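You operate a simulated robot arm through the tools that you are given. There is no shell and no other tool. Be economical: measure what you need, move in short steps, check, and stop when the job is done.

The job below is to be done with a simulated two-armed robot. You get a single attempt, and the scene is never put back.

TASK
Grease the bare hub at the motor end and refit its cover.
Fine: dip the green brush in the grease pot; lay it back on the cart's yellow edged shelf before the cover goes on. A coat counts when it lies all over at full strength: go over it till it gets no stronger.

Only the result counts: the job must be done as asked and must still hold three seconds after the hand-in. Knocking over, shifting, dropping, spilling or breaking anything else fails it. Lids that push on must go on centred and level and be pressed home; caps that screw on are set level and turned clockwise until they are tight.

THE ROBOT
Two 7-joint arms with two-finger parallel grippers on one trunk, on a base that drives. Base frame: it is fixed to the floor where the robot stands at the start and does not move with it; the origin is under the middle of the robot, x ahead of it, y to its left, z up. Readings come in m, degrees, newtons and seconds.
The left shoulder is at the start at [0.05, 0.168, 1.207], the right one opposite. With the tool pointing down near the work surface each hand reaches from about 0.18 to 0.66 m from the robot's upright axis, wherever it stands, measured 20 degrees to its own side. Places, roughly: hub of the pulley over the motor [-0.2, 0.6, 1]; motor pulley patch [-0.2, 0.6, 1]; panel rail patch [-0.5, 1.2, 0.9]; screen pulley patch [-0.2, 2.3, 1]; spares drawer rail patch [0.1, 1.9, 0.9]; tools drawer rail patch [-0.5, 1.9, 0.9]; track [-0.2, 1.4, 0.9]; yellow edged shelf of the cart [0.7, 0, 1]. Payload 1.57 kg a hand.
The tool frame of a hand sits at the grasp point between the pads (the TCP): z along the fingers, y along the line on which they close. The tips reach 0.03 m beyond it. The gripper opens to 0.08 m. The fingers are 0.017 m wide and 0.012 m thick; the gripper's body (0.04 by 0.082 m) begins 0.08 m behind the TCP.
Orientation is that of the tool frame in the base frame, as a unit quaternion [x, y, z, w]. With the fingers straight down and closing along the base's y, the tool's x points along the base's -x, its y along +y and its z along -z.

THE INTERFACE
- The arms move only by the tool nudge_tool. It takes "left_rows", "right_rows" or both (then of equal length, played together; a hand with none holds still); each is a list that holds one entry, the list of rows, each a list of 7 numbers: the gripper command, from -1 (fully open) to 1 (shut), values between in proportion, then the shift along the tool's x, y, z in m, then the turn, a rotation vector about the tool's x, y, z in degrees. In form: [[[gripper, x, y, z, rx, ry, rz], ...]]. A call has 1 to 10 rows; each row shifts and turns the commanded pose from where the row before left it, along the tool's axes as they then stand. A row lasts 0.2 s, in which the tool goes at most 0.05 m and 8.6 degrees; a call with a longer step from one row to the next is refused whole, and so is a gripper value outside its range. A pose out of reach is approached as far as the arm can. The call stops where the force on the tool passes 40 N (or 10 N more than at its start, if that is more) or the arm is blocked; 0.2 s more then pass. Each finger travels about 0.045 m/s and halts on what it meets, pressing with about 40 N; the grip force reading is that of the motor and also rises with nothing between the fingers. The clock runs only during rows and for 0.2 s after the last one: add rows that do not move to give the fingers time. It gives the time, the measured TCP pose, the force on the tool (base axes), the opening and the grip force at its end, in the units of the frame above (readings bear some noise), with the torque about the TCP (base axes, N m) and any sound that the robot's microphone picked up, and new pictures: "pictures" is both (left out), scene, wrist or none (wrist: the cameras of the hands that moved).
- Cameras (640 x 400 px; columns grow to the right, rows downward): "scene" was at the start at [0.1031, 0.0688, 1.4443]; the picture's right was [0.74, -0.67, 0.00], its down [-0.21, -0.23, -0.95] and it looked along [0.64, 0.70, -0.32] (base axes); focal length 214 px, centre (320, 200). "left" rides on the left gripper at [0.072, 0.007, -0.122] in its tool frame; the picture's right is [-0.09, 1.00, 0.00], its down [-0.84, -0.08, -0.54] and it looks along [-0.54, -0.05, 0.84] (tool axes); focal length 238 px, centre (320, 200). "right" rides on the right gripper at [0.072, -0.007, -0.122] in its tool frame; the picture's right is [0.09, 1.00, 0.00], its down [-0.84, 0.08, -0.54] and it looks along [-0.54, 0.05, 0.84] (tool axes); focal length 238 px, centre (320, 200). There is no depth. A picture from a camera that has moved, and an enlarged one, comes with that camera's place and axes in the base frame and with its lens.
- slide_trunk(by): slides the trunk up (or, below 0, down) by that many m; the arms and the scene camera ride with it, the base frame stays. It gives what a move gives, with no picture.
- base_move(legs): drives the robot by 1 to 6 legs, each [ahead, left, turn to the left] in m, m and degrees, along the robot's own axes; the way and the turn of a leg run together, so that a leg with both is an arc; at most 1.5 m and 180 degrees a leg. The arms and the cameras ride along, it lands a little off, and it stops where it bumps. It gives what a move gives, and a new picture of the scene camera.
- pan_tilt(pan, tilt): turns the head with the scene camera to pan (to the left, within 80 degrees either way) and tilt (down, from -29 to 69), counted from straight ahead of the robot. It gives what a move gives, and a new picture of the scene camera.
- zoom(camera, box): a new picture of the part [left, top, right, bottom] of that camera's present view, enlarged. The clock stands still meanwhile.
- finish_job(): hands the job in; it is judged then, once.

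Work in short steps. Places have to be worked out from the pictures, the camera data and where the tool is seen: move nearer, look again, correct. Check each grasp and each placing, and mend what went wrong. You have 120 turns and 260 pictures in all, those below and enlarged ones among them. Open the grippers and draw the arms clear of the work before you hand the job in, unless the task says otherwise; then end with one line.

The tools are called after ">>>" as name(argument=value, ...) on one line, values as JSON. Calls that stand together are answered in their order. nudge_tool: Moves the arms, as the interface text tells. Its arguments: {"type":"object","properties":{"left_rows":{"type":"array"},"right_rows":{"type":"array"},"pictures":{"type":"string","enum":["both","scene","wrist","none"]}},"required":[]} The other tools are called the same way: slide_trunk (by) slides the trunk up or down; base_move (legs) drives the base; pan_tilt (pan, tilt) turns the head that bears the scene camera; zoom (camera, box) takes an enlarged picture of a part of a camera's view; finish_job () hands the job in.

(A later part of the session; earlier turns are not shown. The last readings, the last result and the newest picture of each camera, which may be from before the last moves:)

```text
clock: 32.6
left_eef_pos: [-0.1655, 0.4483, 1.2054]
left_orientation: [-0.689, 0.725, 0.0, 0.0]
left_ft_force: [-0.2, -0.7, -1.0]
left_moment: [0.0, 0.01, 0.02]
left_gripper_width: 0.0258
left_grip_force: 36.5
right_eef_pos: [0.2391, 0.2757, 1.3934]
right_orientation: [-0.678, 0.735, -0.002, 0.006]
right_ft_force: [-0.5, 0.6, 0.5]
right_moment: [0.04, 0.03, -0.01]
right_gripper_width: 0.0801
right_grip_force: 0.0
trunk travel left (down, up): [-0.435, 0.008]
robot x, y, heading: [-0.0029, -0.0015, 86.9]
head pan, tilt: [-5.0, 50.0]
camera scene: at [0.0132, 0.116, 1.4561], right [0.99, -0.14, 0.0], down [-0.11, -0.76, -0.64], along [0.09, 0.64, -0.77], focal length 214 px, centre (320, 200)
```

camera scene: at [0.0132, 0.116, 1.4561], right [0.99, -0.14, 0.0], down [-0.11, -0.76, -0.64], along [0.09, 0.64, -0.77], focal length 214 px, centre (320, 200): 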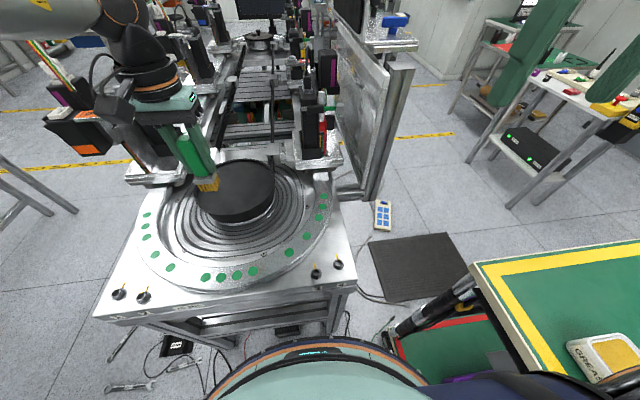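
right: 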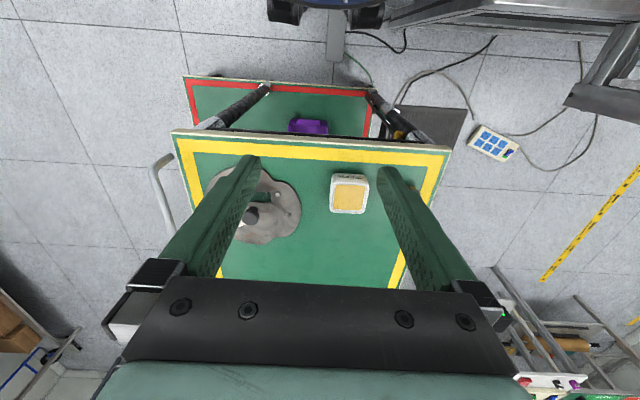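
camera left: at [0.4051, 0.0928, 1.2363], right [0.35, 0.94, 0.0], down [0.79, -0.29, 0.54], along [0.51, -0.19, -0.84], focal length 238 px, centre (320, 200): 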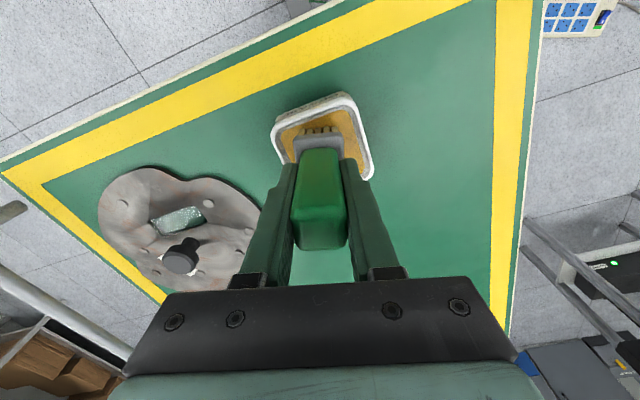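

I look with the wrist camera to place the disc better.

>>> zoom(camera="left", box=[0, 0, 640, 400])

>>> zoom(camera="scene", box=[120, 100, 360, 250])

```text
1.00 times, centred on (320, 200) of left
camera zoom: at [-0.1763, 0.3768, 1.327], right [-0.99, 0.14, 0.0], down [0.12, 0.83, 0.54], along [0.08, 0.54, -0.84], focal length 238 px, centre (320, 200)
```

zoom: 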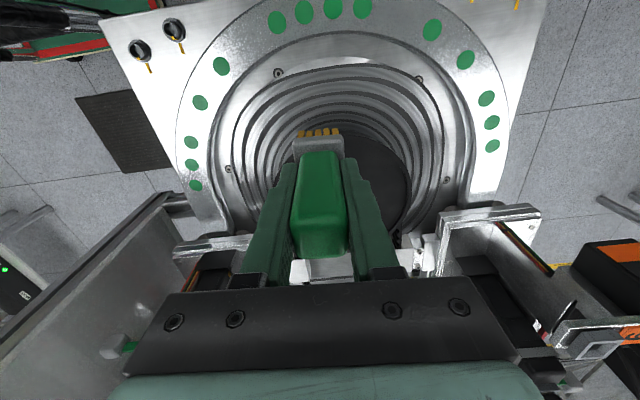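

```text
2.67 times, centred on (240, 175) of scene
camera zoom: at [0.0132, 0.116, 1.4561], right [0.99, -0.14, 0.0], down [-0.11, -0.76, -0.64], along [0.09, 0.64, -0.77], focal length 572 px, centre (533, 267)
```

zoom: 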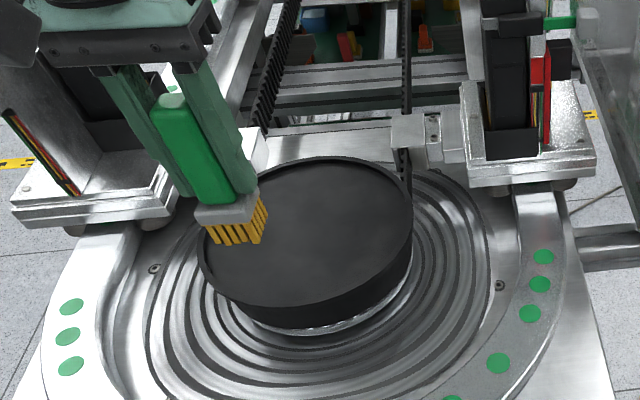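

The brush hides the disc, so I shift the hand sideways to the right (base +x) for a clear wrist view.

>>> nudge_tool(left_rows=[[[1, 0.02, -0.035, 0, 0, 0, 0], [1, 0.02, -0.035, 0, 0, 0, 0], [1, 0.02, -0.035, 0, 0, 0, 0], [1, 0, 0, 0, 0, 0, 0]]], pictures="both")

```text
clock: 33.6
left_eef_pos: [-0.0929, 0.3897, 1.2056]
left_orientation: [-0.689, 0.724, 0.0, 0.0]
left_ft_force: [-0.7, 0.4, -1.7]
left_moment: [-0.01, 0.02, 0.0]
left_gripper_width: 0.0256
left_grip_force: 37.4
left hand out of reach, approached as far as the arm can: row 3
right_eef_pos: [0.2391, 0.2778, 1.3941]
right_orientation: [-0.678, 0.735, -0.003, 0.005]
right_ft_force: [-0.1, 0.2, 0.4]
right_moment: [0.0, -0.03, 0.01]
right_gripper_width: 0.0803
right_grip_force: 0.0
trunk travel left (down, up): [-0.435, 0.008]
robot x, y, heading: [-0.0034, 0.0025, 87.2]
head pan, tilt: [-5.0, 50.0]
camera scene: at [0.0132, 0.1166, 1.4561], right [0.99, -0.14, 0.0], down [-0.11, -0.76, -0.64], along [0.09, 0.64, -0.77], focal length 214 px, centre (320, 200)
camera left: at [-0.103, 0.3173, 1.3253], right [-0.99, 0.14, 0.0], down [0.12, 0.83, 0.54], along [0.08, 0.54, -0.84], focal length 238 px, centre (320, 200)
```

scene: 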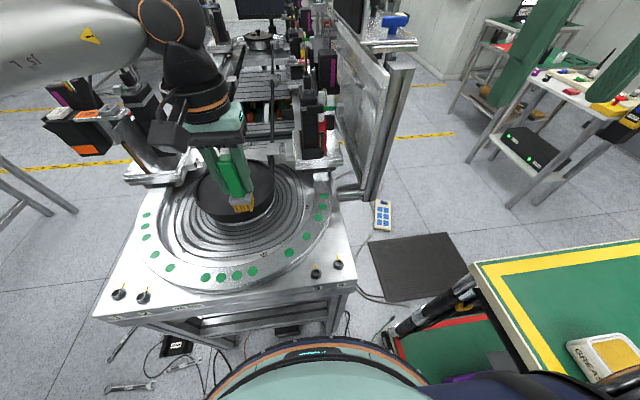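
left: 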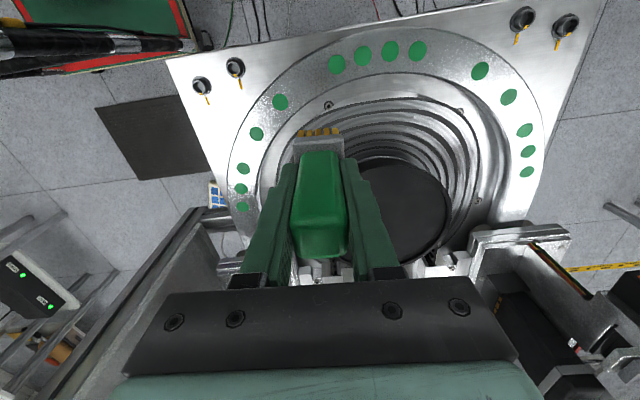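

Estimates put the disc centre near (-0.165, 0.56), top around z 1.0–1.06. I move the brush there while lowering to bristle height ≈1.08.

>>> nudge_tool(left_rows=[[[1, -0.033, 0.016, 0.01, 0, 0, 0], [1, -0.033, 0.016, 0.01, 0, 0, 0], [1, -0.033, 0.016, 0.01, 0, 0, 0], [1, -0.033, 0.016, 0.01, 0, 0, 0], [1, -0.033, 0.016, 0.005, 0, 0, 0], [1, 0, 0, 0, 0, 0, 0]]], pictures="both")

>>> zoom(camera="scene", box=[140, 110, 340, 250])

```text
clock: 35.0
left_eef_pos: [-0.1855, 0.533, 1.1595]
left_orientation: [-0.689, 0.725, 0.0, 0.002]
left_ft_force: [0.3, 0.0, -0.7]
left_moment: [0.03, 0.0, 0.02]
left_gripper_width: 0.0258
left_grip_force: 37.0
left hand out of reach, approached as far as the arm can: row 3, 4, 5
right_eef_pos: [0.2383, 0.2764, 1.3928]
right_orientation: [-0.678, 0.735, -0.001, 0.005]
right_ft_force: [0.0, 0.3, 0.8]
right_moment: [0.02, 0.02, 0.02]
right_gripper_width: 0.0797
right_grip_force: 0.1
trunk travel left (down, up): [-0.435, 0.008]
robot x, y, heading: [0.0, 0.0009, 86.8]
head pan, tilt: [-5.0, 50.0]
camera scene: at [0.0135, 0.1159, 1.4561], right [0.99, -0.14, 0.0], down [-0.11, -0.76, -0.64], along [0.09, 0.64, -0.77], focal length 214 px, centre (320, 200)
camera left: at [-0.1968, 0.46, 1.2796], right [-0.99, 0.14, 0.0], down [0.12, 0.83, 0.54], along [0.08, 0.54, -0.84], focal length 238 px, centre (320, 200)
```

scene: 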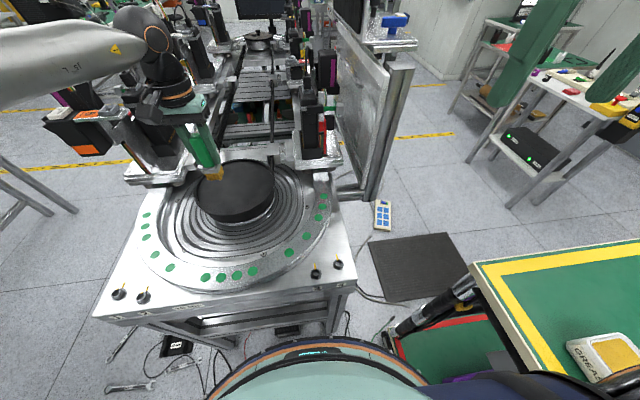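
left: 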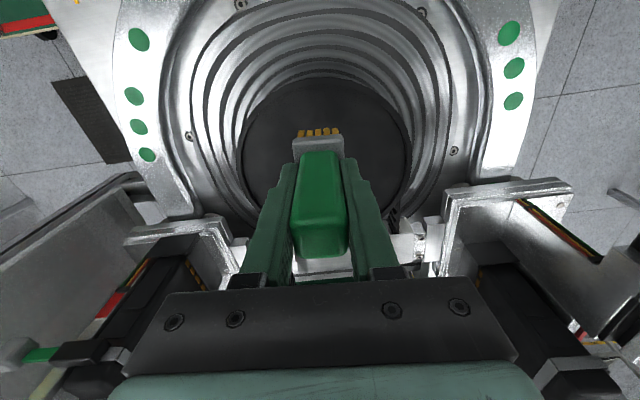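

```text
2.86 times, centred on (240, 180) of scene
camera zoom: at [0.0135, 0.1159, 1.4561], right [0.99, -0.14, 0.0], down [-0.11, -0.76, -0.64], along [0.09, 0.64, -0.77], focal length 613 px, centre (549, 257)
```

zoom: 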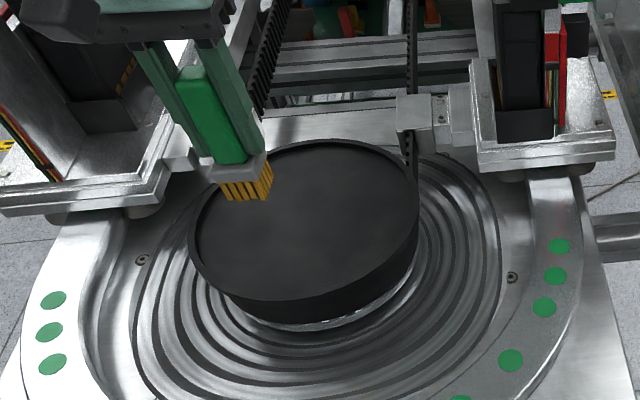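

The disc centre works out near (-0.18, 0.568), z≈1.006, radius about 0.105. I lower with a forward step toward the centre, until near contact.

>>> nudge_tool(left_rows=[[[1, 0, 0, 0.015, 0, 0, 0], [1, -0.015, 0, 0.015, 0, 0, 0], [1, -0.015, 0, 0.015, 0, 0, 0], [1, -0.005, 0, 0.01, 0, 0, 0], [1, 0, 0, 0.01, 0, 0, 0], [1, 0, 0, 0.008, 0, 0, 0]]], pictures="both")

>>> zoom(camera="scene", box=[140, 110, 340, 250])

```text
clock: 36.4
left_eef_pos: [-0.2055, 0.5391, 1.0921]
left_orientation: [-0.688, 0.726, 0.001, 0.001]
left_ft_force: [-0.5, 0.5, -1.2]
left_moment: [0.01, -0.03, -0.01]
left_gripper_width: 0.0259
left_grip_force: 37.2
left hand out of reach, approached as far as the arm can: row 2, 3, 4
right_eef_pos: [0.2388, 0.2761, 1.3935]
right_orientation: [-0.677, 0.736, -0.002, 0.005]
right_ft_force: [0.0, 0.0, 0.3]
right_moment: [0.0, 0.01, 0.0]
right_gripper_width: 0.0799
right_grip_force: 0.1
trunk travel left (down, up): [-0.435, 0.008]
robot x, y, heading: [0.0022, -0.0005, 87.0]
head pan, tilt: [-5.0, 50.0]
camera scene: at [0.0132, 0.1161, 1.4561], right [0.99, -0.14, 0.0], down [-0.11, -0.76, -0.64], along [0.09, 0.64, -0.77], focal length 214 px, centre (320, 200)
camera left: at [-0.2162, 0.4667, 1.2124], right [-0.99, 0.14, 0.0], down [0.12, 0.83, 0.54], along [0.08, 0.54, -0.84], focal length 238 px, centre (320, 200)
```

scene: 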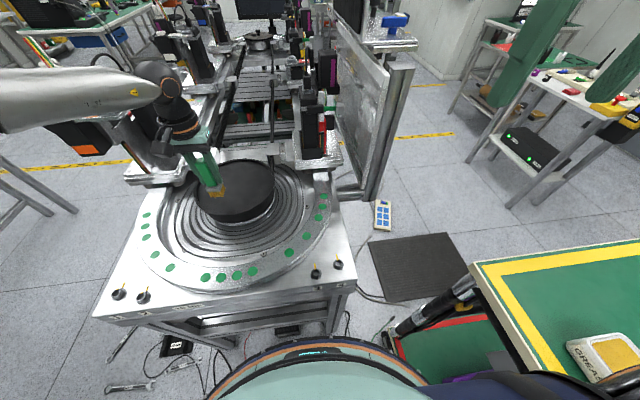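
left: 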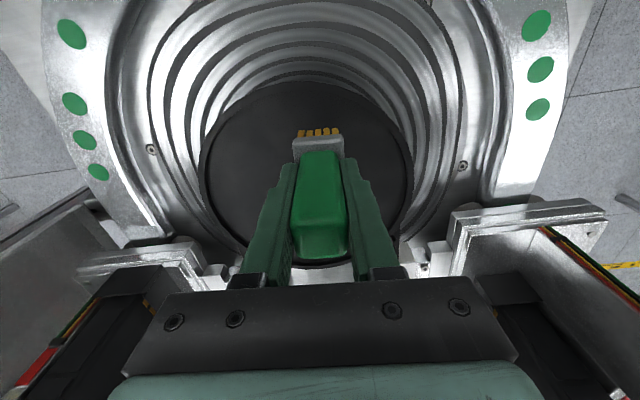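

```text
2.86 times, centred on (240, 180) of scene
camera zoom: at [0.0132, 0.1161, 1.4561], right [0.99, -0.14, 0.0], down [-0.11, -0.76, -0.64], along [0.09, 0.64, -0.77], focal length 613 px, centre (549, 257)
```

zoom: 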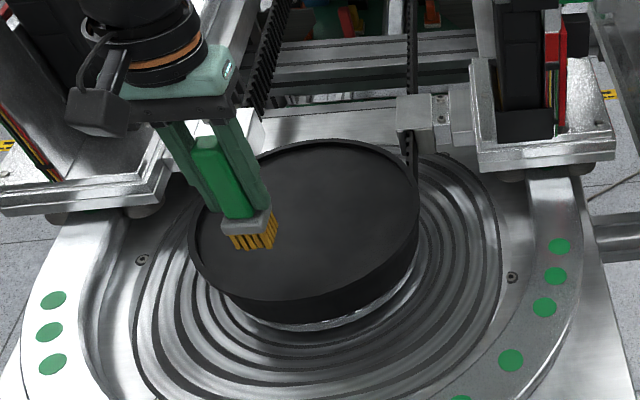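

The hand slid sideways instead of reaching forward. I probe how the reach limit behaves with small steps to the right/forward at this height.

>>> nudge_tool(left_rows=[[[1, 0, -0.01, 0, 0, 0, 0], [1, 0, -0.01, 0, 0, 0, 0], [1, 0, 0, 0, 0, 0, 0]]], pictures="none")

>>> nudge_tool(left_rows=[[[1, -0.01, 0, 0, 0, 0, 0], [1, -0.01, 0, 0, 0, 0, 0], [1, 0, 0, 0, 0, 0, 0]]], pictures="none")

```text
clock: 37.2
left_eef_pos: [-0.1919, 0.5295, 1.0925]
left_orientation: [-0.689, 0.725, 0.0, 0.001]
left_ft_force: [0.3, -0.3, -0.6]
left_moment: [0.0, -0.02, 0.02]
left_gripper_width: 0.0252
left_grip_force: 36.7
left hand out of reach, approached as far as the arm can: row 1, 2
right_eef_pos: [0.2394, 0.276, 1.3939]
right_orientation: [-0.678, 0.735, -0.002, 0.005]
right_ft_force: [0.3, -0.5, 0.5]
right_moment: [-0.02, 0.01, -0.02]
right_gripper_width: 0.0799
right_grip_force: 0.0
trunk travel left (down, up): [-0.435, 0.008]
robot x, y, heading: [0.0031, 0.0013, 87.0]
head pan, tilt: [-5.0, 50.0]
```

```text
clock: 38.0
left_eef_pos: [-0.1996, 0.538, 1.097]
left_orientation: [-0.689, 0.725, 0.0, 0.0]
left_ft_force: [-0.7, -0.7, -0.7]
left_moment: [0.02, 0.0, 0.0]
left_gripper_width: 0.0256
left_grip_force: 36.5
left hand out of reach, approached as far as the arm can: row 1, 2
right_eef_pos: [0.2388, 0.2759, 1.393]
right_orientation: [-0.677, 0.736, -0.001, 0.006]
right_ft_force: [0.5, -0.2, 0.2]
right_moment: [-0.03, -0.01, -0.04]
right_gripper_width: 0.0799
right_grip_force: 0.1
trunk travel left (down, up): [-0.435, 0.008]
robot x, y, heading: [0.0029, -0.003, 87.0]
head pan, tilt: [-5.0, 50.0]
```

The limit lets the hand go forward-left but not forward-right; a wrist turn may free it. I lift slightly, yaw the tool by 24° about its axis, then probe forward.

>>> nudge_tool(left_rows=[[[1, 0, 0, 0, 0, 0, 8], [1, 0, 0, 0, 0, 0, 8], [1, 0, 0, 0, 0, 0, 8], [1, -0.01, 0, 0, 0, 0, 0], [1, -0.01, 0, 0, 0, 0, 0], [1, 0, 0, 0, 0, 0, 0]]], pictures="none")

```text
clock: 39.4
left_eef_pos: [-0.1988, 0.5352, 1.0984]
left_orientation: [-0.523, 0.853, 0.0, 0.0]
left_ft_force: [0.7, 0.3, -0.8]
left_moment: [0.03, 0.03, 0.01]
left_gripper_width: 0.0257
left_grip_force: 36.5
left hand out of reach, approached as far as the arm can: row 4, 5
right_eef_pos: [0.2389, 0.2766, 1.3926]
right_orientation: [-0.677, 0.736, -0.002, 0.005]
right_ft_force: [-0.2, -0.9, 0.1]
right_moment: [-0.03, 0.01, -0.02]
right_gripper_width: 0.0799
right_grip_force: 0.1
trunk travel left (down, up): [-0.435, 0.008]
robot x, y, heading: [0.0018, -0.0015, 86.9]
head pan, tilt: [-5.0, 50.0]
```

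The limit is positional, not wrist yaw. I restore the yaw, back off, raise the hand 9 cm, then lower the trunk by 9 cm to see if a lower shoulder reaches farther.

>>> nudge_tool(left_rows=[[[1, 0.01, 0, -0.03, 0, 0, -8], [1, 0.01, 0, -0.03, 0, 0, -8], [1, 0.01, 0, -0.04, 0, 0, -8], [1, 0, 0, 0, 0, 0, 0]]], pictures="none")

>>> slide_trunk(by=-0.1)

>>> nudge_tool(left_rows=[[[1, -0.015, 0, 0, 0, 0, 0], [1, -0.015, 0, 0, 0, 0, 0], [1, -0.015, 0, 0, 0, 0, 0], [1, -0.015, 0, 0, 0, 0, 0], [1, 0, 0, 0, 0, 0, 0]]], pictures="scene")

```text
clock: 40.4
left_eef_pos: [-0.2109, 0.5082, 1.1964]
left_orientation: [-0.689, 0.724, 0.0, -0.001]
left_ft_force: [-0.1, -0.7, -1.0]
left_moment: [-0.05, 0.0, -0.01]
left_gripper_width: 0.0256
left_grip_force: 36.7
right_eef_pos: [0.2388, 0.2772, 1.3945]
right_orientation: [-0.678, 0.735, -0.003, 0.005]
right_ft_force: [-0.2, -0.2, 0.8]
right_moment: [-0.04, 0.02, -0.01]
right_gripper_width: 0.08
right_grip_force: 0.1
trunk travel left (down, up): [-0.435, 0.008]
robot x, y, heading: [-0.0, -0.0012, 87.0]
head pan, tilt: [-5.0, 50.0]
```

```text
clock: 41.7
left_eef_pos: [-0.2109, 0.5088, 1.0959]
left_orientation: [-0.689, 0.725, 0.0, 0.0]
left_ft_force: [-0.2, -0.9, -1.4]
left_moment: [0.0, 0.02, 0.02]
left_gripper_width: 0.0257
left_grip_force: 36.6
right_eef_pos: [0.2381, 0.2758, 1.2939]
right_orientation: [-0.677, 0.736, -0.002, 0.006]
right_ft_force: [0.1, -1.2, -0.3]
right_moment: [-0.01, -0.01, 0.01]
right_gripper_width: 0.0801
right_grip_force: 0.1
trunk travel left (down, up): [-0.335, 0.108]
robot x, y, heading: [0.0039, 0.0003, 87.1]
head pan, tilt: [-5.0, 50.0]
```

```text
clock: 42.9
left_eef_pos: [-0.2149, 0.5494, 1.0935]
left_orientation: [-0.688, 0.725, 0.0, 0.002]
left_ft_force: [-0.2, 0.4, -1.4]
left_moment: [0.02, 0.02, 0.01]
left_gripper_width: 0.0256
left_grip_force: 36.7
left hand out of reach, approached as far as the arm can: row 3, 4
right_eef_pos: [0.2381, 0.2764, 1.2936]
right_orientation: [-0.677, 0.736, -0.002, 0.005]
right_ft_force: [0.6, 0.0, 0.0]
right_moment: [-0.01, -0.03, -0.02]
right_gripper_width: 0.0803
right_grip_force: 0.0
trunk travel left (down, up): [-0.335, 0.108]
robot x, y, heading: [-0.0035, 0.0009, 86.9]
head pan, tilt: [-5.0, 50.0]
camera scene: at [0.0132, 0.116, 1.3561], right [0.99, -0.14, 0.0], down [-0.11, -0.76, -0.64], along [0.09, 0.64, -0.77], focal length 214 px, centre (320, 200)
```

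scene: 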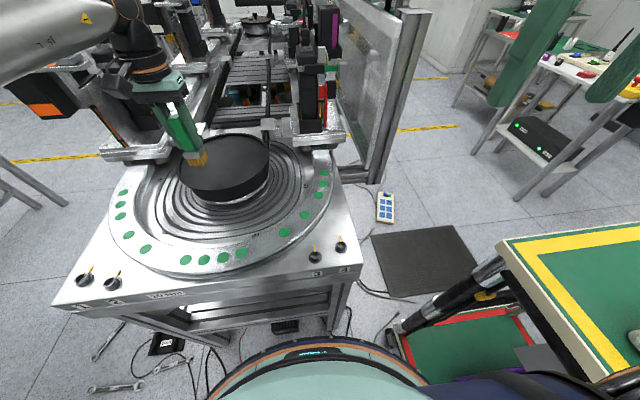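

The limit is the same at any trunk height: ahead ≤ left + 0.295 in the robot's frame. Putting the hub about 35° to the left solves this, so I retract and raise the hand, then turn the robot right 18°.

>>> nudge_tool(left_rows=[[[1, 0.01, 0, -0.03, 0, 0, 0], [1, 0.03, 0, -0.03, 0, 0, 0], [1, 0.035, 0, -0.03, 0, 0, 0], [1, 0.04, 0, 0, 0, 0, 0], [1, 0, 0, 0, 0, 0, 0]]], pictures="none")

>>> base_move(legs=[[0, 0, -18]])

```text
clock: 44.1
left_eef_pos: [-0.2193, 0.4365, 1.1851]
left_orientation: [-0.688, 0.725, 0.0, -0.001]
left_ft_force: [-0.1, 0.2, -1.3]
left_moment: [0.0, 0.0, -0.06]
left_gripper_width: 0.0257
left_grip_force: 36.7
right_eef_pos: [0.24, 0.2772, 1.2935]
right_orientation: [-0.678, 0.735, -0.003, 0.005]
right_ft_force: [-0.3, 0.5, 0.3]
right_moment: [-0.03, 0.03, 0.02]
right_gripper_width: 0.08
right_grip_force: 0.1
trunk travel left (down, up): [-0.335, 0.108]
robot x, y, heading: [-0.0003, 0.0001, 87.0]
head pan, tilt: [-5.0, 50.0]
```

```text
clock: 45.5
left_eef_pos: [-0.0726, 0.4827, 1.1862]
left_orientation: [-0.565, 0.825, 0.0, 0.0]
left_ft_force: [-0.1, -0.1, -0.7]
left_moment: [0.0, 0.02, 0.0]
left_gripper_width: 0.0258
left_grip_force: 36.7
right_eef_pos: [0.3133, 0.1882, 1.294]
right_orientation: [-0.553, 0.833, -0.003, 0.006]
right_ft_force: [0.0, -0.8, 0.1]
right_moment: [0.02, -0.02, 0.03]
right_gripper_width: 0.08
right_grip_force: 0.0
trunk travel left (down, up): [-0.335, 0.108]
robot x, y, heading: [0.0005, 0.0016, 69.1]
head pan, tilt: [-5.0, 50.0]
camera scene: at [0.0489, 0.1062, 1.3561], right [0.9, -0.44, 0.0], down [-0.34, -0.69, -0.64], along [0.28, 0.58, -0.77], focal length 214 px, centre (320, 200)
```

scene: 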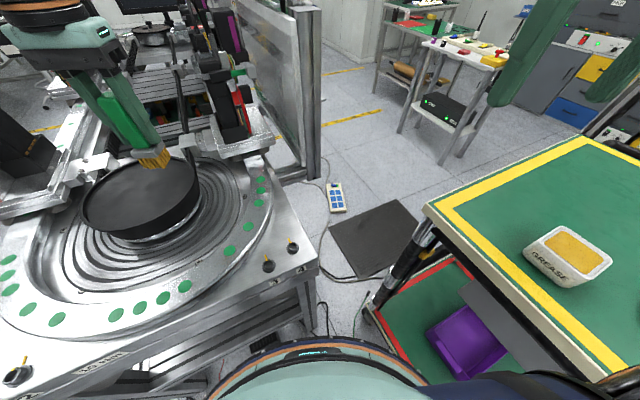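

Now the hub lies ~38° left. I square the tool to the base axes (yaw −21°), then go over the disc centre and lower to bristles ≈1.04.

>>> nudge_tool(left_rows=[[[1, 0, 0, 0, 0, 0, -7], [1, 0, 0, 0, 0, 0, -7], [1, 0, 0, 0, 0, 0, -7], [1, -0.02, 0.027, 0, 0, 0, 0], [1, -0.02, 0.027, 0, 0, 0, 0], [1, -0.02, 0.027, 0.015, 0, 0, 0], [1, -0.02, 0.027, 0.025, 0, 0, 0], [1, 0, 0, 0.03, 0, 0, 0], [1, 0, 0, 0, 0, 0, 0]]], pictures="both")

```text
clock: 47.5
left_eef_pos: [-0.181, 0.5621, 1.1155]
left_orientation: [-0.707, 0.708, 0.0, 0.0]
left_ft_force: [1.3, 0.1, -0.5]
left_moment: [0.01, -0.02, -0.02]
left_gripper_width: 0.0257
left_grip_force: 36.9
right_eef_pos: [0.312, 0.1886, 1.2943]
right_orientation: [-0.554, 0.833, -0.003, 0.005]
right_ft_force: [0.1, 0.4, -0.1]
right_moment: [0.02, -0.01, 0.0]
right_gripper_width: 0.0799
right_grip_force: 0.0
trunk travel left (down, up): [-0.335, 0.108]
robot x, y, heading: [0.0047, -0.0012, 68.6]
head pan, tilt: [-5.0, 50.0]
camera scene: at [0.0487, 0.1062, 1.3561], right [0.9, -0.44, 0.0], down [-0.34, -0.69, -0.64], along [0.28, 0.58, -0.77], focal length 214 px, centre (320, 200)
camera left: at [-0.1875, 0.4887, 1.2349], right [-1.0, 0.09, 0.0], down [0.08, 0.84, 0.54], along [0.05, 0.54, -0.84], focal length 238 px, centre (320, 200)
```

scene: 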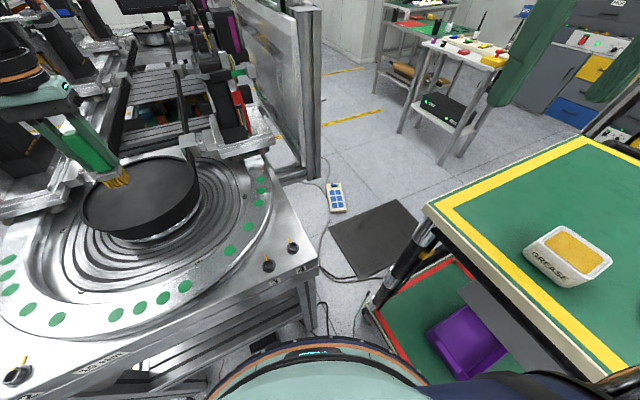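
left: 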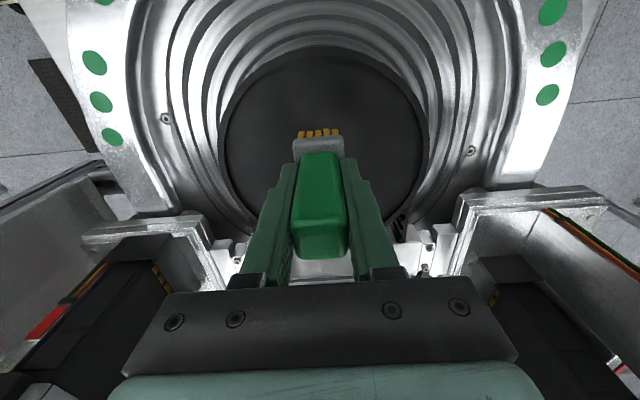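

No reach warnings; the disc centre is at about (-0.179, 0.568), radius ≈0.105. I lower in small steps to touch.

>>> nudge_tool(left_rows=[[[1, -0.003, 0, 0.008, 0, 0, 0], [1, -0.003, 0, 0.008, 0, 0, 0], [1, 0, 0, 0.006, 0, 0, 0], [1, 0, 0, 0.006, 0, 0, 0], [1, 0, 0, 0.005, 0, 0, 0]]], pictures="none")

>>> zoom(camera="scene", box=[20, 110, 260, 260])

```text
clock: 48.7
left_eef_pos: [-0.1807, 0.5691, 1.0833]
left_orientation: [-0.706, 0.708, 0.0, 0.0]
left_ft_force: [1.0, 0.1, -1.0]
left_moment: [0.0, 0.01, 0.02]
left_gripper_width: 0.0257
left_grip_force: 36.9
right_eef_pos: [0.3133, 0.1897, 1.2933]
right_orientation: [-0.553, 0.833, -0.002, 0.005]
right_ft_force: [0.5, 0.1, -0.4]
right_moment: [0.0, 0.02, -0.02]
right_gripper_width: 0.0799
right_grip_force: 0.0
trunk travel left (down, up): [-0.335, 0.108]
robot x, y, heading: [-0.0033, 0.0003, 69.0]
head pan, tilt: [-5.0, 50.0]
```

```text
2.67 times, centred on (140, 185) of scene
camera zoom: at [0.0487, 0.1063, 1.3561], right [0.9, -0.44, 0.0], down [-0.34, -0.69, -0.64], along [0.28, 0.58, -0.77], focal length 572 px, centre (800, 240)
```

zoom: 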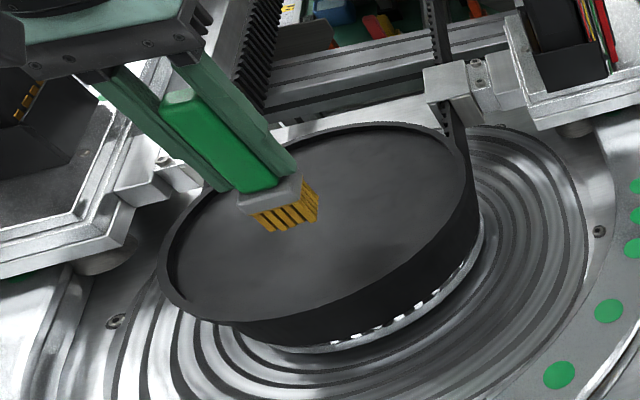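

Bristles still hover slightly. I continue down in 4 mm steps.

>>> nudge_tool(left_rows=[[[1, 0, 0, 0.004, 0, 0, 0], [1, 0, 0, 0.004, 0, 0, 0], [1, 0, 0, 0.004, 0, 0, 0]]], pictures="none")

>>> zoom(camera="scene", box=[20, 110, 260, 260])

```text
clock: 49.5
left_eef_pos: [-0.1805, 0.5686, 1.0706]
left_orientation: [-0.706, 0.708, 0.0, 0.0]
left_ft_force: [0.3, 0.1, -1.7]
left_moment: [0.03, 0.04, 0.0]
left_gripper_width: 0.0258
left_grip_force: 36.5
right_eef_pos: [0.3125, 0.1895, 1.2944]
right_orientation: [-0.554, 0.833, -0.003, 0.006]
right_ft_force: [0.4, -0.2, -0.1]
right_moment: [-0.02, -0.01, 0.02]
right_gripper_width: 0.0797
right_grip_force: 0.0
trunk travel left (down, up): [-0.335, 0.108]
robot x, y, heading: [0.0004, -0.0013, 68.9]
head pan, tilt: [-5.0, 50.0]
```

```text
2.67 times, centred on (140, 185) of scene
camera zoom: at [0.0487, 0.1063, 1.3561], right [0.9, -0.44, 0.0], down [-0.34, -0.69, -0.64], along [0.28, 0.58, -0.77], focal length 572 px, centre (800, 240)
```

zoom: 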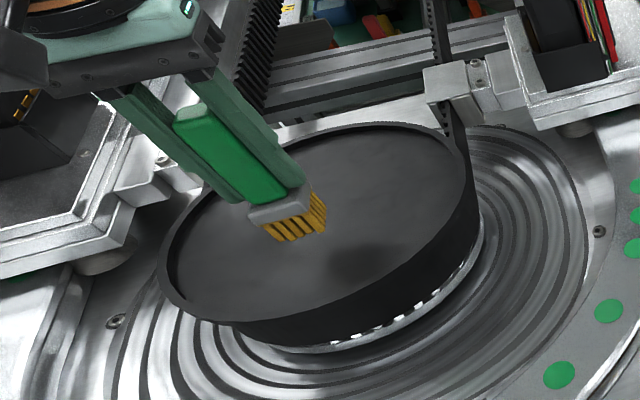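

No contact yet; going on down.

>>> nudge_tool(left_rows=[[[1, 0, 0, 0.004, 0, 0, 0], [1, 0, 0, 0.004, 0, 0, 0], [1, 0, 0, 0.004, 0, 0, 0], [1, 0, 0, 0.003, 0, 0, 0]]], pictures="none")

>>> zoom(camera="scene", box=[20, 110, 260, 260])

```text
clock: 50.5
left_eef_pos: [-0.1816, 0.569, 1.0553]
left_orientation: [-0.706, 0.708, 0.001, 0.0]
left_ft_force: [-0.5, 1.4, -1.0]
left_moment: [-0.01, -0.01, -0.02]
left_gripper_width: 0.0256
left_grip_force: 37.0
right_eef_pos: [0.3124, 0.1896, 1.2934]
right_orientation: [-0.554, 0.833, -0.003, 0.004]
right_ft_force: [0.5, -1.2, -0.2]
right_moment: [0.04, -0.01, 0.02]
right_gripper_width: 0.0798
right_grip_force: 0.1
trunk travel left (down, up): [-0.335, 0.108]
robot x, y, heading: [0.0008, 0.0005, 68.9]
head pan, tilt: [-5.0, 50.0]
```

```text
2.67 times, centred on (140, 185) of scene
camera zoom: at [0.0487, 0.1063, 1.3561], right [0.9, -0.44, 0.0], down [-0.34, -0.69, -0.64], along [0.28, 0.58, -0.77], focal length 572 px, centre (800, 240)
```

zoom: 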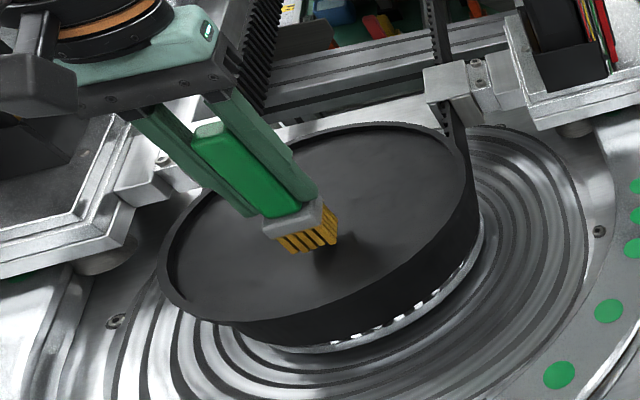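

The shadow closes in: contact is near. Continue gently.

>>> nudge_tool(left_rows=[[[1, 0, 0, 0.003, 0, 0, 0], [1, 0, 0, 0.003, 0, 0, 0], [1, 0, 0, 0.003, 0, 0, 0], [1, 0, 0, 0.003, 0, 0, 0]]], pictures="wrist")

>>> zoom(camera="scene", box=[20, 110, 260, 260])

```text
clock: 51.5
left_eef_pos: [-0.1814, 0.5682, 1.047]
left_orientation: [-0.707, 0.708, 0.003, 0.004]
left_ft_force: [-5.9, -1.6, 23.7]
left_moment: [-0.08, 0.43, -0.02]
left_gripper_width: 0.0256
left_grip_force: 37.3
right_eef_pos: [0.313, 0.1873, 1.295]
right_orientation: [-0.553, 0.833, -0.003, 0.006]
right_ft_force: [0.0, 0.5, 0.0]
right_moment: [0.01, 0.01, 0.01]
right_gripper_width: 0.08
right_grip_force: 0.1
trunk travel left (down, up): [-0.335, 0.108]
robot x, y, heading: [-0.0013, 0.0004, 68.8]
head pan, tilt: [-5.0, 50.0]
camera left: at [-0.1885, 0.4939, 1.1673], right [-1.0, 0.09, 0.0], down [0.08, 0.83, 0.55], along [0.05, 0.55, -0.84], focal length 238 px, centre (320, 200)
```

left: 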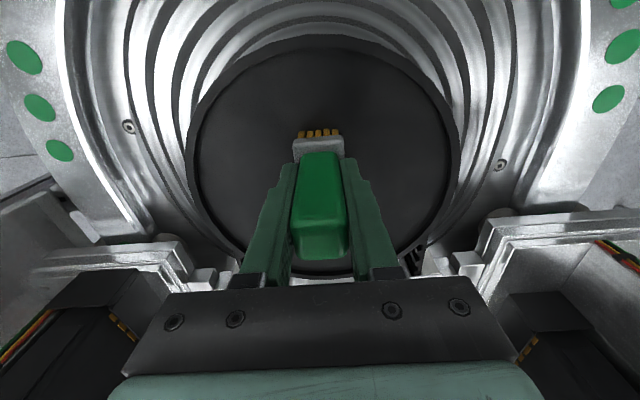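

```text
2.67 times, centred on (140, 185) of scene
camera zoom: at [0.0487, 0.1037, 1.3569], right [0.9, -0.44, 0.0], down [-0.34, -0.69, -0.64], along [0.28, 0.58, -0.76], focal length 572 px, centre (800, 240)
```

zoom: 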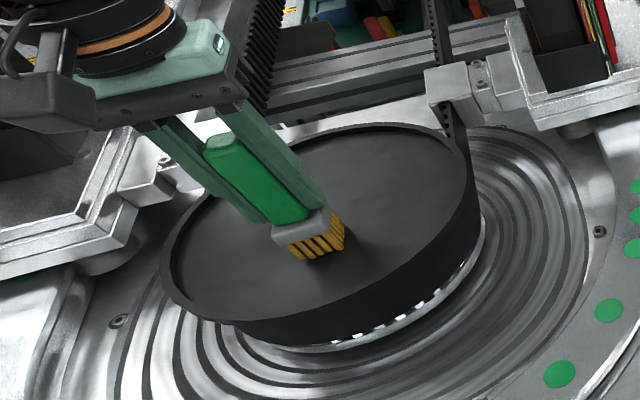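

Contact at TCP z≈1.047 (24 N). I ease off to lighter pressure and make a short test stroke to the right to see the coat mark.

>>> nudge_tool(left_rows=[[[1, 0, -0.01, -0.001, 0, 0, 0], [1, 0, -0.015, 0, 0, 0, 0], [1, 0, -0.015, 0, 0, 0, 0], [1, 0, -0.015, 0, 0, 0, 0], [1, 0, 0, 0, 0, 0, 0]]], pictures="wrist")

>>> zoom(camera="scene", box=[20, 110, 260, 260])

```text
clock: 52.7
left_eef_pos: [-0.1274, 0.5668, 1.048]
left_orientation: [-0.707, 0.708, 0.001, 0.002]
left_ft_force: [-7.3, -1.0, 26.2]
left_moment: [0.25, 0.58, 0.09]
left_gripper_width: 0.0253
left_grip_force: 37.3
right_eef_pos: [0.3125, 0.1859, 1.2948]
right_orientation: [-0.554, 0.833, -0.002, 0.006]
right_ft_force: [-0.6, 0.9, 0.0]
right_moment: [0.0, -0.01, 0.01]
right_gripper_width: 0.0798
right_grip_force: 0.0
trunk travel left (down, up): [-0.335, 0.108]
robot x, y, heading: [-0.0006, -0.0004, 68.9]
head pan, tilt: [-5.0, 50.0]
camera left: at [-0.1331, 0.4925, 1.1675], right [-1.0, 0.09, 0.0], down [0.08, 0.83, 0.55], along [0.05, 0.54, -0.84], focal length 238 px, centre (320, 200)
```

left: 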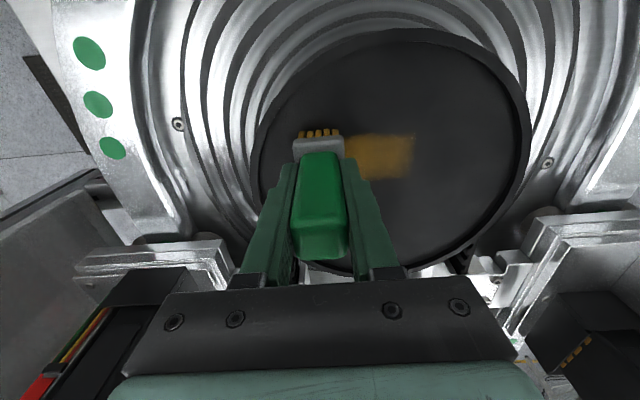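

```text
2.67 times, centred on (140, 185) of scene
camera zoom: at [0.0484, 0.1034, 1.3565], right [0.9, -0.44, 0.0], down [-0.34, -0.69, -0.64], along [0.28, 0.58, -0.76], focal length 572 px, centre (800, 240)
```

zoom: 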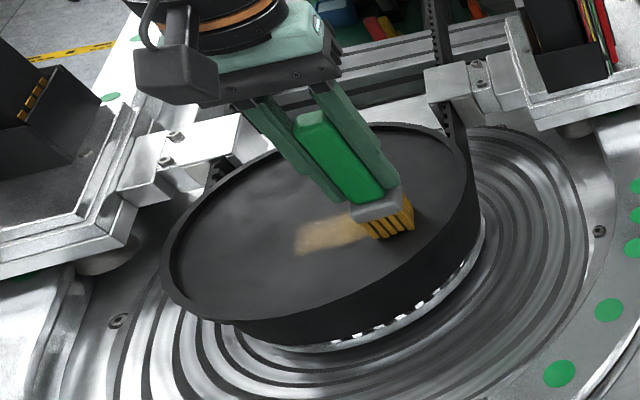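

It lays a coat fading along the stroke; the strip is ≈4 cm wide and the disc centre refines to (-0.183, 0.595). I make zigzag strokes to see how far one dip goes.

>>> nudge_tool(left_rows=[[[1, 0, 0.03, -0.001, 0, 0, 0], [1, 0, 0.03, 0, 0, 0, 0], [1, 0, 0.03, 0, 0, 0, 0], [1, 0, 0.03, 0, 0, 0, 0], [1, -0.025, 0, 0, 0, 0, 0], [1, 0, -0.03, 0, 0, 0, 0], [1, 0, -0.03, 0, 0, 0, 0], [1, 0, -0.03, 0, 0, 0, 0], [1, 0, -0.03, 0, 0, 0, 0]]], pictures="wrist")

>>> zoom(camera="scene", box=[20, 110, 260, 260])

```text
clock: 54.7
left_eef_pos: [-0.1256, 0.5903, 1.0471]
left_orientation: [0.707, -0.707, -0.001, -0.001]
left_ft_force: [-3.8, 0.1, 14.9]
left_moment: [0.3, 0.31, 0.08]
left_gripper_width: 0.0256
left_grip_force: 36.5
right_eef_pos: [0.3143, 0.1868, 1.2947]
right_orientation: [-0.553, 0.833, -0.002, 0.006]
right_ft_force: [0.9, 0.2, -0.6]
right_moment: [0.01, 0.04, -0.03]
right_gripper_width: 0.08
right_grip_force: 0.1
trunk travel left (down, up): [-0.335, 0.108]
robot x, y, heading: [0.001, 0.0018, 68.7]
head pan, tilt: [-5.0, 50.0]
camera left: at [-0.1319, 0.5168, 1.1675], right [-1.0, 0.09, 0.0], down [0.08, 0.84, 0.54], along [0.05, 0.54, -0.84], focal length 238 px, centre (320, 200)
```

left: 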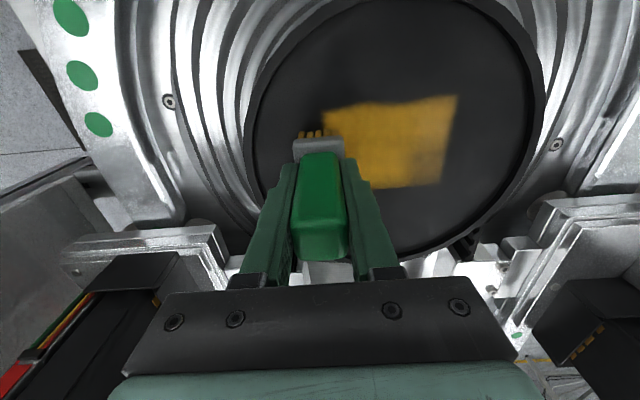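

```text
2.67 times, centred on (140, 185) of scene
camera zoom: at [0.049, 0.1044, 1.3563], right [0.9, -0.44, 0.0], down [-0.34, -0.69, -0.64], along [0.28, 0.58, -0.77], focal length 572 px, centre (800, 240)
```

zoom: 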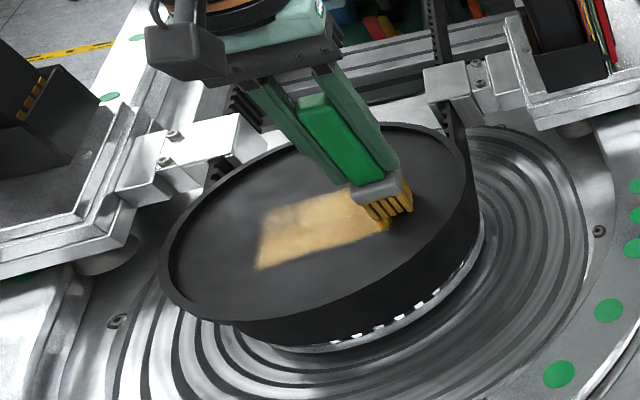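

One dip covers well and repeated passes strengthen it, but the hand lags at stroke ends, so I add holds. I continue the raster: full width along the middle line, then the next line farther out.

>>> nudge_tool(left_rows=[[[1, 0, -0.018, 0, 0, 0, 0], [1, 0, 0, 0, 0, 0, 0], [1, 0, 0.038, 0, 0, 0, 0], [1, 0, 0.038, 0, 0, 0, 0], [1, 0, 0.038, 0, 0, 0, 0], [1, 0, 0.038, 0, 0, 0, 0], [1, 0, 0, 0, 0, 0, 0], [1, -0.025, -0.006, 0, 0, 0, 0], [1, 0, 0, 0, 0, 0, 0]]], pictures="wrist")

```text
clock: 56.7
left_eef_pos: [-0.256, 0.6157, 1.0472]
left_orientation: [-0.707, 0.707, 0.002, 0.001]
left_ft_force: [-5.2, -4.5, 20.3]
left_moment: [0.05, 0.25, 0.06]
left_gripper_width: 0.0255
left_grip_force: 36.3
right_eef_pos: [0.3114, 0.1872, 1.2937]
right_orientation: [-0.553, 0.833, -0.003, 0.006]
right_ft_force: [0.4, -0.3, -0.8]
right_moment: [-0.02, -0.02, -0.02]
right_gripper_width: 0.0801
right_grip_force: 0.0
trunk travel left (down, up): [-0.335, 0.108]
robot x, y, heading: [0.0, 0.0008, 68.9]
head pan, tilt: [-5.0, 50.0]
camera left: at [-0.263, 0.5421, 1.1673], right [-1.0, 0.09, 0.0], down [0.08, 0.84, 0.54], along [0.05, 0.54, -0.84], focal length 238 px, centre (320, 200)
```

left: 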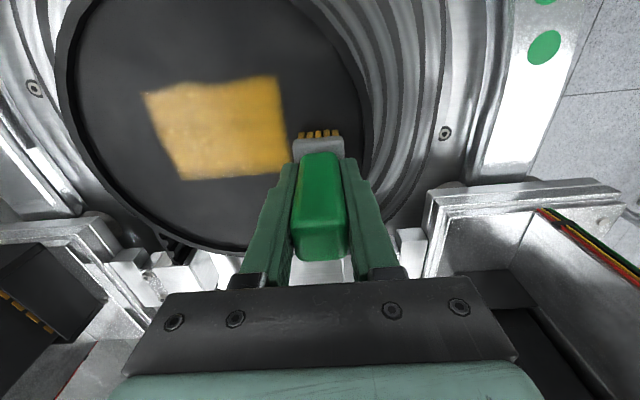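

The coat did not extend to the brush's present place at the left, so perhaps only a limited hub area takes grease. I check from the scene camera.

>>> zoom(camera="scene", box=[20, 130, 220, 250])

```text
3.20 times, centred on (120, 190) of scene
camera zoom: at [0.0487, 0.1034, 1.3565], right [0.9, -0.44, 0.0], down [-0.34, -0.69, -0.64], along [0.28, 0.58, -0.76], focal length 686 px, centre (960, 232)
```

zoom: 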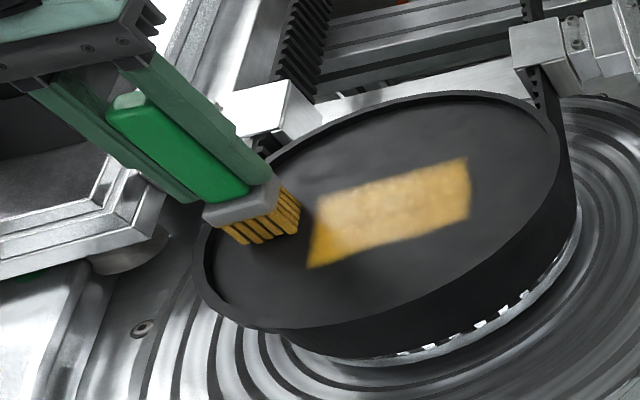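

Indeed only a sharp-edged hub patch (x ≈ -0.223…-0.124) takes grease. I cover the farther lines y+0.025 and y+0.05.

>>> nudge_tool(left_rows=[[[1, 0, -0.037, 0, 0, 0, 0], [1, 0, -0.037, 0, 0, 0, 0], [1, 0, -0.037, 0, 0, 0, 0], [1, 0, -0.037, 0, 0, 0, 0], [1, -0.022, 0.01, 0, 0, 0, 0], [1, 0, 0.034, 0, 0, 0, 0], [1, 0, 0.034, 0, 0, 0, 0], [1, 0, 0.034, 0, 0, 0, 0], [1, 0, 0.02, 0, 0, 0, 0], [1, 0, 0, 0, 0, 0, 0]]], pictures="wrist")

>>> zoom(camera="scene", box=[20, 130, 220, 250])

```text
clock: 58.9
left_eef_pos: [-0.2366, 0.6404, 1.0465]
left_orientation: [-0.706, 0.708, 0.001, 0.0]
left_ft_force: [6.1, -0.1, 16.0]
left_moment: [0.25, -0.32, -0.09]
left_gripper_width: 0.0258
left_grip_force: 36.6
right_eef_pos: [0.3151, 0.187, 1.2933]
right_orientation: [-0.553, 0.833, -0.002, 0.005]
right_ft_force: [0.8, -0.4, -0.6]
right_moment: [-0.05, -0.02, -0.04]
right_gripper_width: 0.0801
right_grip_force: 0.0
trunk travel left (down, up): [-0.335, 0.108]
robot x, y, heading: [0.003, 0.0012, 68.8]
head pan, tilt: [-5.0, 50.0]
camera left: at [-0.2442, 0.5663, 1.1671], right [-1.0, 0.1, 0.0], down [0.08, 0.84, 0.54], along [0.05, 0.54, -0.84], focal length 238 px, centre (320, 200)
```

left: 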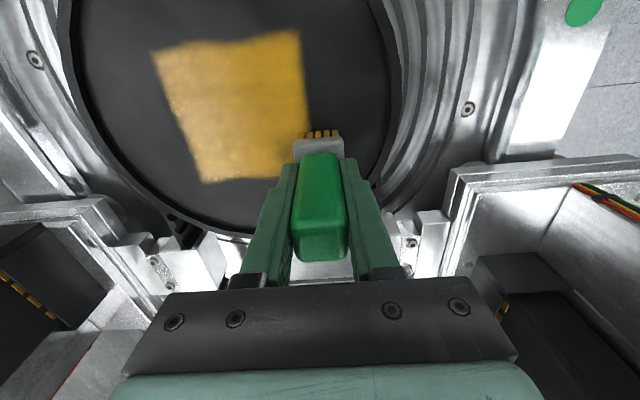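

```text
3.20 times, centred on (120, 190) of scene
camera zoom: at [0.0502, 0.1043, 1.3563], right [0.9, -0.44, 0.0], down [-0.34, -0.69, -0.64], along [0.28, 0.58, -0.77], focal length 686 px, centre (960, 232)
```

zoom: 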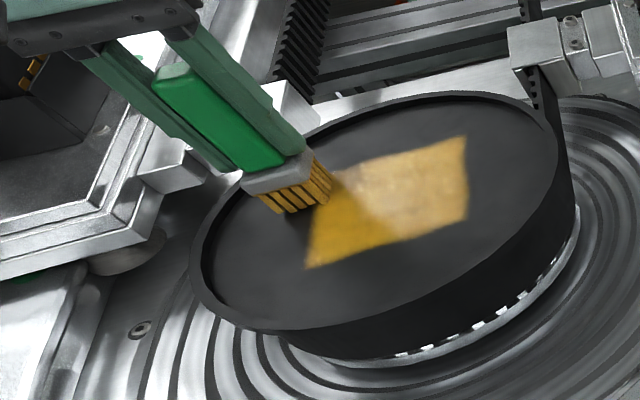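

The patch grows outward; I test whether it ends before the far edge: move to the middle and push 1.5 cm farther, stroke a bit each way, then come back to look.

>>> nudge_tool(left_rows=[[[1, 0, -0.03, 0, 0, 0, 0], [1, -0.01, -0.02, 0, 0, 0, 0], [1, -0.005, 0, 0, 0, 0, 0], [1, 0, -0.02, 0, 0, 0, 0], [1, 0, 0.02, 0, 0, 0, 0], [1, 0, 0.02, 0, 0, 0, 0], [1, 0, 0, 0, 0, 0, 0], [1, 0.03, 0.02, -0.015, 0, 0, 0], [1, 0.04, 0.02, 0, 0, 0, 0], [1, 0, 0, 0, 0, 0, 0]]], pictures="wrist")

```text
clock: 61.1
left_eef_pos: [-0.2484, 0.5864, 1.0595]
left_orientation: [0.708, -0.707, 0.0, 0.001]
left_ft_force: [-0.2, 0.4, -1.0]
left_moment: [0.03, -0.02, 0.02]
left_gripper_width: 0.0258
left_grip_force: 36.7
right_eef_pos: [0.3136, 0.1896, 1.2943]
right_orientation: [-0.553, 0.833, -0.003, 0.005]
right_ft_force: [-0.2, 0.1, -0.1]
right_moment: [-0.02, 0.01, 0.02]
right_gripper_width: 0.0799
right_grip_force: 0.1
trunk travel left (down, up): [-0.335, 0.108]
robot x, y, heading: [-0.0007, 0.0003, 69.0]
head pan, tilt: [-5.0, 50.0]
camera left: at [-0.2555, 0.5141, 1.1797], right [-1.0, 0.09, 0.0], down [0.08, 0.84, 0.54], along [0.05, 0.54, -0.84], focal length 238 px, centre (320, 200)
```

left: 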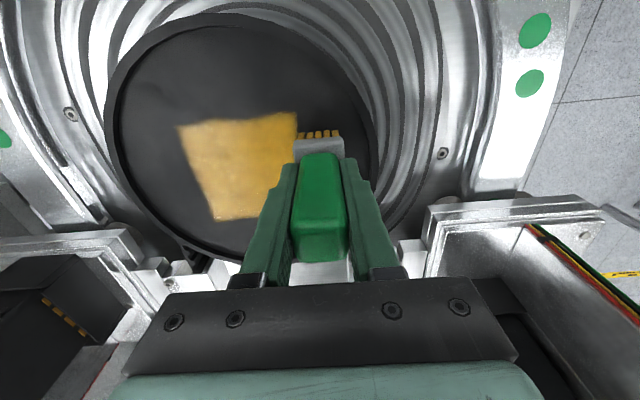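

The far edge stayed at the same place (sharp), so the patch is about 0.1 × 0.1. I now test the near edge with a stroke lower down, beginning a second full pass.

>>> nudge_tool(left_rows=[[[1, 0.036, 0, 0, 0, 0, 0], [1, 0, 0, 0.0145, 0, 0, 0], [1, 0, -0.036, 0, 0, 0, 0], [1, 0, -0.036, 0, 0, 0, 0], [1, 0, -0.036, 0, 0, 0, 0], [1, 0, -0.036, 0, 0, 0, 0], [1, -0.02, 0, 0, 0, 0, 0], [1, 0, 0.036, 0, 0, 0, 0], [1, 0, 0.036, 0, 0, 0, 0], [1, 0, 0.036, 0, 0, 0, 0]]], pictures="none")

>>> nudge_tool(left_rows=[[[1, 0, 0.036, 0, 0, 0, 0], [1, -0.02, 0, 0, 0, 0, 0], [1, 0, -0.036, 0, 0, 0, 0], [1, 0, -0.036, 0, 0, 0, 0], [1, 0, -0.036, 0, 0, 0, 0], [1, 0, -0.036, 0, 0, 0, 0], [1, -0.02, 0, 0, 0, 0, 0], [1, 0, 0.036, 0, 0, 0, 0], [1, 0, 0.036, 0, 0, 0, 0], [1, 0, 0.036, 0, 0, 0, 0]]], pictures="wrist")

```text
clock: 63.3
left_eef_pos: [-0.212, 0.5702, 1.0452]
left_orientation: [-0.706, 0.708, -0.001, 0.001]
left_ft_force: [0.1, 0.4, -1.7]
left_moment: [0.0, 0.01, 0.02]
left_gripper_width: 0.0258
left_grip_force: 36.7
right_eef_pos: [0.3138, 0.1888, 1.2933]
right_orientation: [-0.553, 0.833, -0.004, 0.005]
right_ft_force: [1.0, -0.4, 0.8]
right_moment: [-0.02, 0.0, -0.01]
right_gripper_width: 0.0797
right_grip_force: 0.1
trunk travel left (down, up): [-0.335, 0.108]
robot x, y, heading: [-0.0011, 0.002, 69.0]
head pan, tilt: [-5.0, 50.0]
```

```text
clock: 65.5
left_eef_pos: [-0.2137, 0.6106, 1.0469]
left_orientation: [-0.707, 0.707, -0.001, 0.001]
left_ft_force: [-0.4, 0.8, -1.7]
left_moment: [0.03, -0.02, -0.02]
left_gripper_width: 0.0255
left_grip_force: 37.2
right_eef_pos: [0.3127, 0.1887, 1.2946]
right_orientation: [-0.554, 0.832, -0.003, 0.006]
right_ft_force: [0.2, 0.5, 1.1]
right_moment: [-0.02, -0.01, 0.03]
right_gripper_width: 0.0801
right_grip_force: 0.1
trunk travel left (down, up): [-0.335, 0.108]
robot x, y, heading: [0.004, 0.0023, 69.0]
head pan, tilt: [-5.0, 50.0]
camera left: at [-0.2212, 0.5377, 1.1676], right [-1.0, 0.09, 0.0], down [0.08, 0.84, 0.54], along [0.05, 0.54, -0.84], focal length 238 px, centre (320, 200)
```

left: 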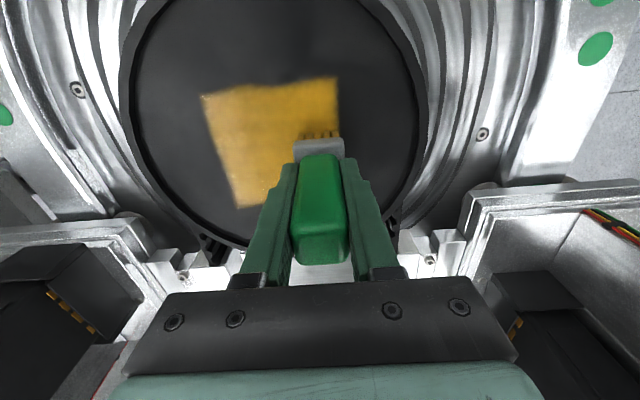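

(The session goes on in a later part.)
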